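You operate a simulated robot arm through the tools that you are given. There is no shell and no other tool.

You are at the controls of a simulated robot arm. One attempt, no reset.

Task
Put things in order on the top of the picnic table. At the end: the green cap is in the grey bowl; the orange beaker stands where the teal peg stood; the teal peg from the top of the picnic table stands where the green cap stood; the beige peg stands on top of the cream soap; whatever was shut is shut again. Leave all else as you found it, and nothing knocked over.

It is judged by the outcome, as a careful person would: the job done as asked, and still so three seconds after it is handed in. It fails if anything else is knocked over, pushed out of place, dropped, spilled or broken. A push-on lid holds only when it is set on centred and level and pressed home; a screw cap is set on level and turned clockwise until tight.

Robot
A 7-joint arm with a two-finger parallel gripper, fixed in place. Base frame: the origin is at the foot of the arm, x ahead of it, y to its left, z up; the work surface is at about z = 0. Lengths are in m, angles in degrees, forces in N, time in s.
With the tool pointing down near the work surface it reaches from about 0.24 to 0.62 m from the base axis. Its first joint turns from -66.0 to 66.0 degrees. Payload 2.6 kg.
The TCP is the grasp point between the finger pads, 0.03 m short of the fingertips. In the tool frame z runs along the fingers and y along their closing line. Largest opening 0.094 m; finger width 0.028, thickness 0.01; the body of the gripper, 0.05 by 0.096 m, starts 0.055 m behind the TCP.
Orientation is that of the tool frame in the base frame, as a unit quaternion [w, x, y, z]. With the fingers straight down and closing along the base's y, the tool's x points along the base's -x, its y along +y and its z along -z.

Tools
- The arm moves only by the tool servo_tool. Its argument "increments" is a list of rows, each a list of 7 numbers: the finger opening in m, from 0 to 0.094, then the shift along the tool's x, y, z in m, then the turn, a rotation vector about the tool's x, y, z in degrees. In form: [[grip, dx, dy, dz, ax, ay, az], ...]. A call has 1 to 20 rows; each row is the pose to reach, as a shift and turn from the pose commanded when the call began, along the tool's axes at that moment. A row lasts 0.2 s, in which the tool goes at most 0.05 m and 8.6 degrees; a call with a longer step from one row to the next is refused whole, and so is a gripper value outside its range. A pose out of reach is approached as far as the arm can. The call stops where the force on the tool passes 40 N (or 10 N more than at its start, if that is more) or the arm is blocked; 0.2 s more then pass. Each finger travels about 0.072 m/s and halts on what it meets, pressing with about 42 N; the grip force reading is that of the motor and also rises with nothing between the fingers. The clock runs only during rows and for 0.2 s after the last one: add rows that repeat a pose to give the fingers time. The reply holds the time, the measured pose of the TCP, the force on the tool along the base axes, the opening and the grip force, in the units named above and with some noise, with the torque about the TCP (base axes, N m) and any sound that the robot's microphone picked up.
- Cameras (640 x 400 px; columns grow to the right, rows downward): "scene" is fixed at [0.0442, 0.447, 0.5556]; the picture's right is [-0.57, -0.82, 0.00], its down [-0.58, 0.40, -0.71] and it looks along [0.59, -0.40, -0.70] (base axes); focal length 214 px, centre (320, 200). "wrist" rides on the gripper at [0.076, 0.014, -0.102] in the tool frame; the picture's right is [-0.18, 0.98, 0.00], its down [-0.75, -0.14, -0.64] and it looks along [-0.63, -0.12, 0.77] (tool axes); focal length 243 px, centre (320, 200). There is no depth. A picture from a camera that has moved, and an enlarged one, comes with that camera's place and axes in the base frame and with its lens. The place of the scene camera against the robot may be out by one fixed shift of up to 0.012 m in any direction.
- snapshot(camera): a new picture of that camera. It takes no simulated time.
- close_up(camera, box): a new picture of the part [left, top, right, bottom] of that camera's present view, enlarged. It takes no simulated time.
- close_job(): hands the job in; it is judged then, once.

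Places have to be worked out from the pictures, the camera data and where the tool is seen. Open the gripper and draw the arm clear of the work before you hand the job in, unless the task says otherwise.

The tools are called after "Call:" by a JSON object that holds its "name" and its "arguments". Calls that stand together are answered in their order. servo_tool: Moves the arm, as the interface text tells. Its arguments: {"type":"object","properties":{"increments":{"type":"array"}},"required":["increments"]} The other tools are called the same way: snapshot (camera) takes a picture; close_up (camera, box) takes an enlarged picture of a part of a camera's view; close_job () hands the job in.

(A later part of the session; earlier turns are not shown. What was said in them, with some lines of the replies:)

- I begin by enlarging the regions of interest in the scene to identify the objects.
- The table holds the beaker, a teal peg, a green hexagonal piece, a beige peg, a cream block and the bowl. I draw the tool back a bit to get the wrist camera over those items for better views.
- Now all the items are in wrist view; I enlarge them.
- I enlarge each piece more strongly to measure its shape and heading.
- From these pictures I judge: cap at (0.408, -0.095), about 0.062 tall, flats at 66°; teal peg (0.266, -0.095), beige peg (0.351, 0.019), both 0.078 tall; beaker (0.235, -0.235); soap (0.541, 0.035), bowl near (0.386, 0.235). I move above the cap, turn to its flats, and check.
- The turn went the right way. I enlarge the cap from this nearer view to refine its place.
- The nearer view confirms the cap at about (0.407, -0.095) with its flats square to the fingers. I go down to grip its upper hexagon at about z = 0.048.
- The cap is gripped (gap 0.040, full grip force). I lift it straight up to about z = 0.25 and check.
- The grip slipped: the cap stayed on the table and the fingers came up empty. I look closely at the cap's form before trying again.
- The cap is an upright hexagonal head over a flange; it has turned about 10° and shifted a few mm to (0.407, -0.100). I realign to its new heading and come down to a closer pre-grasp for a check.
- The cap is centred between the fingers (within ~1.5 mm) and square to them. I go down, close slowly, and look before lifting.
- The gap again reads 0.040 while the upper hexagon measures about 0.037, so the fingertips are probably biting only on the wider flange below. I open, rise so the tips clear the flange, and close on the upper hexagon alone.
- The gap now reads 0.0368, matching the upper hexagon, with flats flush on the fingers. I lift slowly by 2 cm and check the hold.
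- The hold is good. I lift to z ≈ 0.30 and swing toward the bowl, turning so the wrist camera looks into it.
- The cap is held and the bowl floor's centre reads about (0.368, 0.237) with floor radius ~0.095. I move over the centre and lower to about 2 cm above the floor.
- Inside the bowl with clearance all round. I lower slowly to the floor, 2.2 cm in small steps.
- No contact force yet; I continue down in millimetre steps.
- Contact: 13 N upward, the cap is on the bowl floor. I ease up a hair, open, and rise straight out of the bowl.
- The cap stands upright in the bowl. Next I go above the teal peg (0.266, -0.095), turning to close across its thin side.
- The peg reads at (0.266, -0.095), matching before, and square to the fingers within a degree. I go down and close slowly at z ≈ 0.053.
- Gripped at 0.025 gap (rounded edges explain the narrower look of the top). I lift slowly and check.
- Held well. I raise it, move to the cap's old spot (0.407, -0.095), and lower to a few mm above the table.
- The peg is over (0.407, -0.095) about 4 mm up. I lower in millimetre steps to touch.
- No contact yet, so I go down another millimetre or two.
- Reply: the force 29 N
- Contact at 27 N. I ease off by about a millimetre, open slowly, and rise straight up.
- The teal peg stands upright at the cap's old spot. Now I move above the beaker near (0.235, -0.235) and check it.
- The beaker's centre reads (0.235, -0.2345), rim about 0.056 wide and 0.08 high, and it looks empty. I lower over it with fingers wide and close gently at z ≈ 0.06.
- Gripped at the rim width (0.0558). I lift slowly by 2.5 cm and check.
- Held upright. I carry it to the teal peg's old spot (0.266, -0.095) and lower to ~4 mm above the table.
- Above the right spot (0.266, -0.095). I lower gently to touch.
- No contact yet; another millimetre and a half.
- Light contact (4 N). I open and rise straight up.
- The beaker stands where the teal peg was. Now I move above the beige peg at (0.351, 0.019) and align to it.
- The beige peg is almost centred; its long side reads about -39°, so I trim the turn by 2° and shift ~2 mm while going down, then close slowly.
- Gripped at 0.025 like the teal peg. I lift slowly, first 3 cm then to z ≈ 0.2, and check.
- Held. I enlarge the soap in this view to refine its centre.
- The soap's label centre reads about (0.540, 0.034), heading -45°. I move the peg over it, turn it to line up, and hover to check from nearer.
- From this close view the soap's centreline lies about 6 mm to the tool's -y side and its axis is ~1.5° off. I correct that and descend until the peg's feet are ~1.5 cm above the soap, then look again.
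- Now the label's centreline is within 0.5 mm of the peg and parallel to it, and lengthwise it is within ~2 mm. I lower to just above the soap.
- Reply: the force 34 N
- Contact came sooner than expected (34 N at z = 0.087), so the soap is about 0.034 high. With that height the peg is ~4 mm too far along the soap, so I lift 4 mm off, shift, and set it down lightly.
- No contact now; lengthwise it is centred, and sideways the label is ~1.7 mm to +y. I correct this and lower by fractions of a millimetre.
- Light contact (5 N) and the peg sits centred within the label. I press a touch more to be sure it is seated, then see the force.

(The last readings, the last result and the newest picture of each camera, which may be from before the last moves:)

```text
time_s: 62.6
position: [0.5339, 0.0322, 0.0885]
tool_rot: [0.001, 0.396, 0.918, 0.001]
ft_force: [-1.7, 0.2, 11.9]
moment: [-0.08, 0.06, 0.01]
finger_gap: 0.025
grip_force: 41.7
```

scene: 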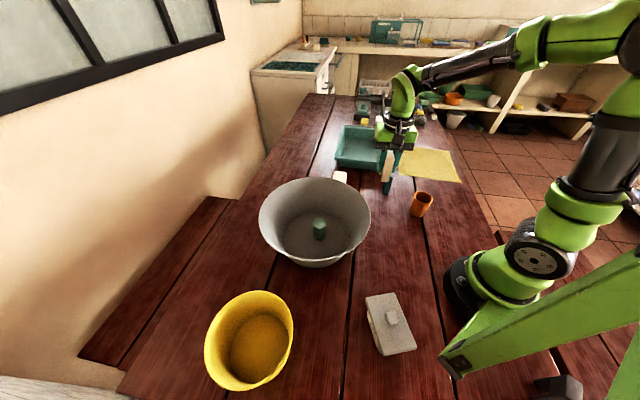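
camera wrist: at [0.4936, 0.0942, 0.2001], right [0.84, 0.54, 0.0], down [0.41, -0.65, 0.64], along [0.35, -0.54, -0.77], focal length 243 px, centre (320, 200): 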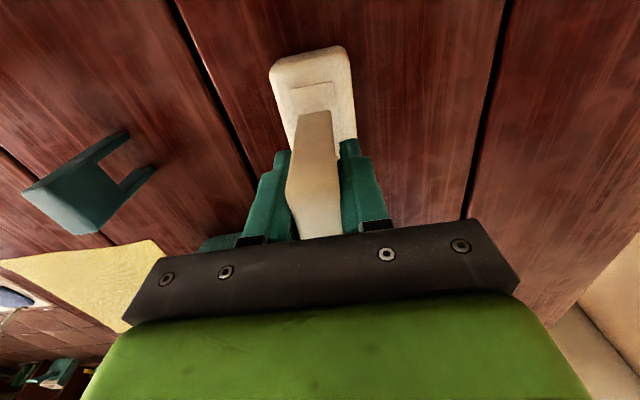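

Seated at 12 N. I ease back, open slowly, and rise straight up.

Call:
{"name": "servo_tool", "arguments": {"increments": [[0.01, 0, 0, -0.0005, 0, 0, 0], [0.028, 0, 0, -0.0005, 0, 0, 0], [0.036, 0, 0, -0.0005, 0, 0, 0], [0.046, 0, 0, -0.0005, 0, 0, 0], [0.055, 0, 0, -0.0005, 0, 0, 0], [0.055, 0, 0, -0.0005, 0, 0, 0], [0.055, 0, 0, -0.015, 0, 0, 0], [0.055, 0, 0, -0.045, 0, 0, 0], [0.055, 0, 0, -0.085, 0, 0, 0], [0.055, 0, 0, -0.125, 0, 0, 0], [0.055, 0, 0, -0.16, 0, 0, 0], [0.055, 0, 0, -0.16, 0, 0, 0]]}}

Call:
{"name": "snapshot", "arguments": {"camera": "wrist"}}

Call:
{"name": "snapshot", "arguments": {"camera": "scene"}}

Call:
{"name": "close_up", "arguments": {"camera": "scene", "box": [300, 120, 440, 230]}}

```text
time_s: 65.2
position: [0.5343, 0.0319, 0.2478]
tool_rot: [0.0, 0.396, 0.918, 0.0]
ft_force: [0.5, 1.0, -0.4]
moment: [0.02, -0.02, 0.0]
finger_gap: 0.055
grip_force: 0.1
```

```text
taken
camera wrist: at [0.4921, 0.0974, 0.3502], right [0.84, 0.54, 0.0], down [0.41, -0.65, 0.64], along [0.35, -0.54, -0.77], focal length 243 px, centre (320, 200)
```

wrist: 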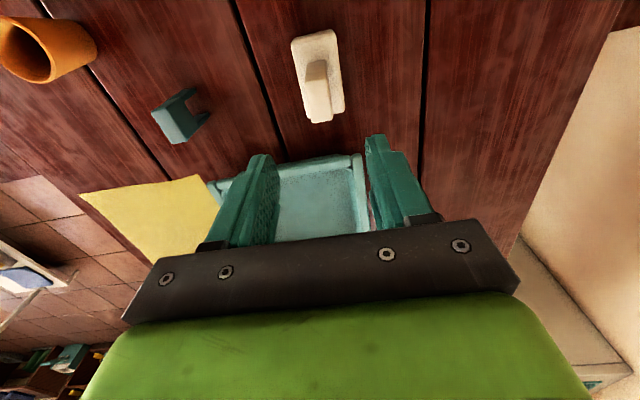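

```text
taken
```

scene: 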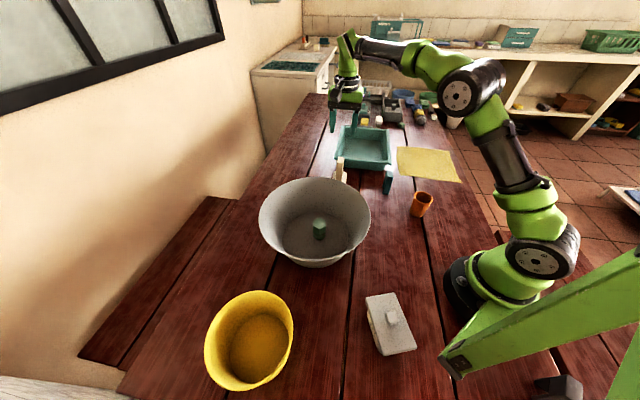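

```text
3.64 times, centred on (370, 175) of scene
camera zoom: at [0.0442, 0.447, 0.5556], right [-0.57, -0.82, 0.0], down [-0.58, 0.4, -0.71], along [0.59, -0.4, -0.7], focal length 780 px, centre (138, 291)
```

zoom: 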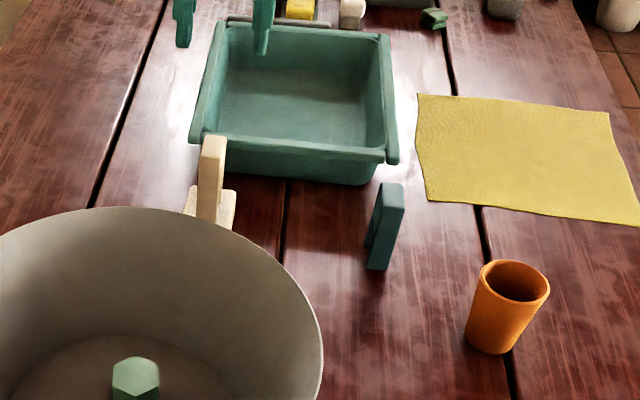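

All pieces stand in place. I raise the arm and draw it back near its starting pose, clear of the work, then take final pictures.

Call:
{"name": "servo_tool", "arguments": {"increments": [[0.055, 0, 0, -0.04, 0, 0, 0], [0.055, 0, 0, -0.08, 0, 0, 0], [0.06, 0, 0, -0.125, 0, 0, 0], [0.07, 0.0038, -0.0409, -0.125, 0, 0, -7.5], [0.08, 0.0075, -0.0818, -0.125, 0, 0, -15], [0.09, 0.0113, -0.1227, -0.125, 0, 0, -22.5], [0.09, 0.0151, -0.1635, -0.125, 0, 0, -30], [0.09, 0.0188, -0.2044, -0.125, 0, 0, -38], [0.09, 0.0226, -0.2453, -0.125, 0, 0, -46], [0.09, 0.0226, -0.2453, -0.125, 0, 0, -46]]}}

Call:
{"name": "snapshot", "arguments": {"camera": "wrist"}}

Call:
{"name": "snapshot", "arguments": {"camera": "scene"}}

Call:
{"name": "close_up", "arguments": {"camera": "scene", "box": [320, 160, 365, 195]}}

Call:
{"name": "close_up", "arguments": {"camera": "scene", "box": [250, 140, 440, 270]}}

```text
time_s: 67.4
position: [0.3393, -0.1213, 0.3724]
tool_rot: [0.0, 0.006, 1.0, 0.0]
ft_force: [0.1, 0.6, -0.1]
moment: [0.03, 0.01, 0.03]
finger_gap: 0.0899
grip_force: 0.0
out of reach, approached as far as the arm can: row 3
```

```text
taken
camera wrist: at [0.2633, -0.1046, 0.4752], right [0.19, 0.98, 0.0], down [0.75, -0.15, 0.64], along [0.63, -0.12, -0.77], focal length 243 px, centre (320, 200)
```

wrist: 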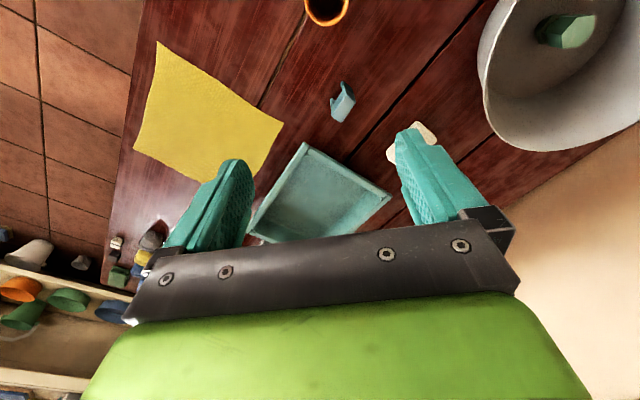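

```text
taken
```

scene: 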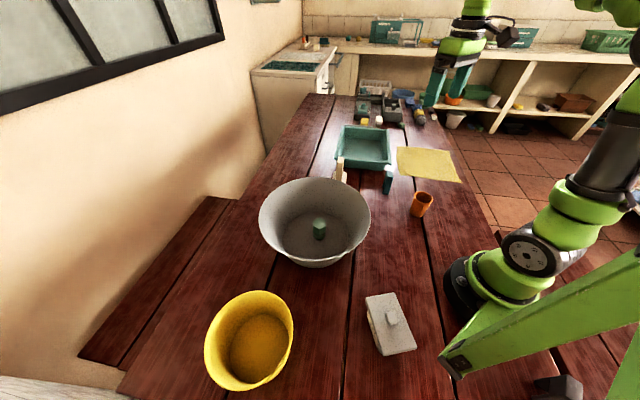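

```text
11.43 times, centred on (342, 178) of scene
camera zoom: at [0.0442, 0.447, 0.5556], right [-0.57, -0.82, 0.0], down [-0.58, 0.4, -0.71], along [0.59, -0.4, -0.7], focal length 2451 px, centre (63, 457)
```

zoom: 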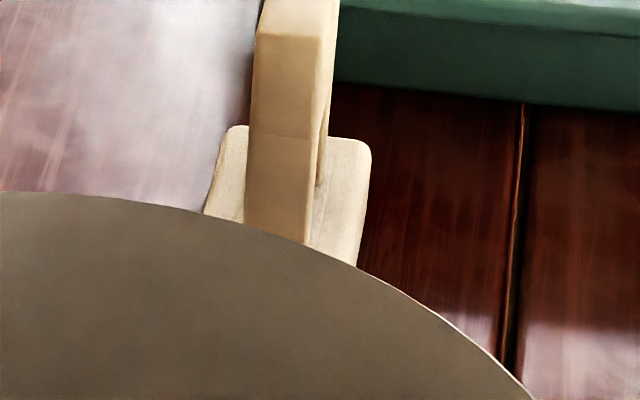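

```text
3.08 times, centred on (345, 205) of scene
camera zoom: at [0.0442, 0.447, 0.5556], right [-0.57, -0.82, 0.0], down [-0.58, 0.4, -0.71], along [0.59, -0.4, -0.7], focal length 660 px, centre (243, 185)
```

zoom: 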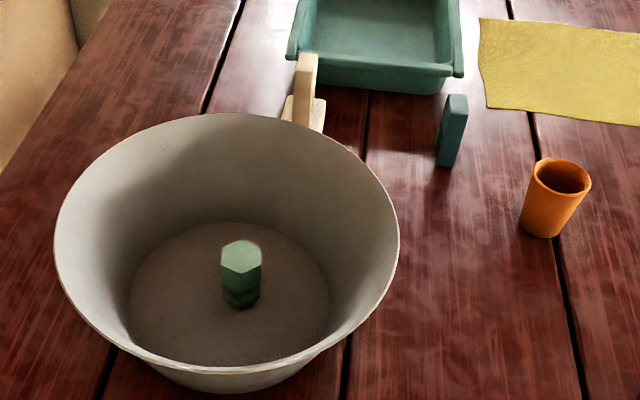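

The cap is upright in the bowl, the teal peg is at the cap's spot and the beaker is at the teal peg's spot. The beige peg stands on the soap, which has not moved. The lidded box is untouched and shut, and the arm is clear with the gripper open, so I hand the job in.

Call:
{"name": "close_job", "arguments": {}}

```text
The job is handed in.
```

I finished the job and handed it in; I haven't seen the judgement.

- **Green cap:** it stands upright on the floor of the grey bowl. My first grip slipped and turned the cap about 10°, shifting it a few millimetres. I gripped it again higher up and it held.
- **Teal peg:** it stands at the cap's original spot, about (0.407, -0.095), not the spot it was nudged to.
- **Orange beaker:** it stands where the teal peg was, about (0.266, -0.095), and stayed upright throughout.
- **Beige peg:** it stands centred on top of the cream soap. It first touched down earlier than I expected, at 34 N, because the soap is taller than I had judged. The final pictures show the soap has not moved.
- **Anything shut:** I never opened or touched the lidded box, so it is still shut.

Nothing else looked disturbed in the final pictures. The gripper is open and the arm is back near its starting pose, clear of the table.
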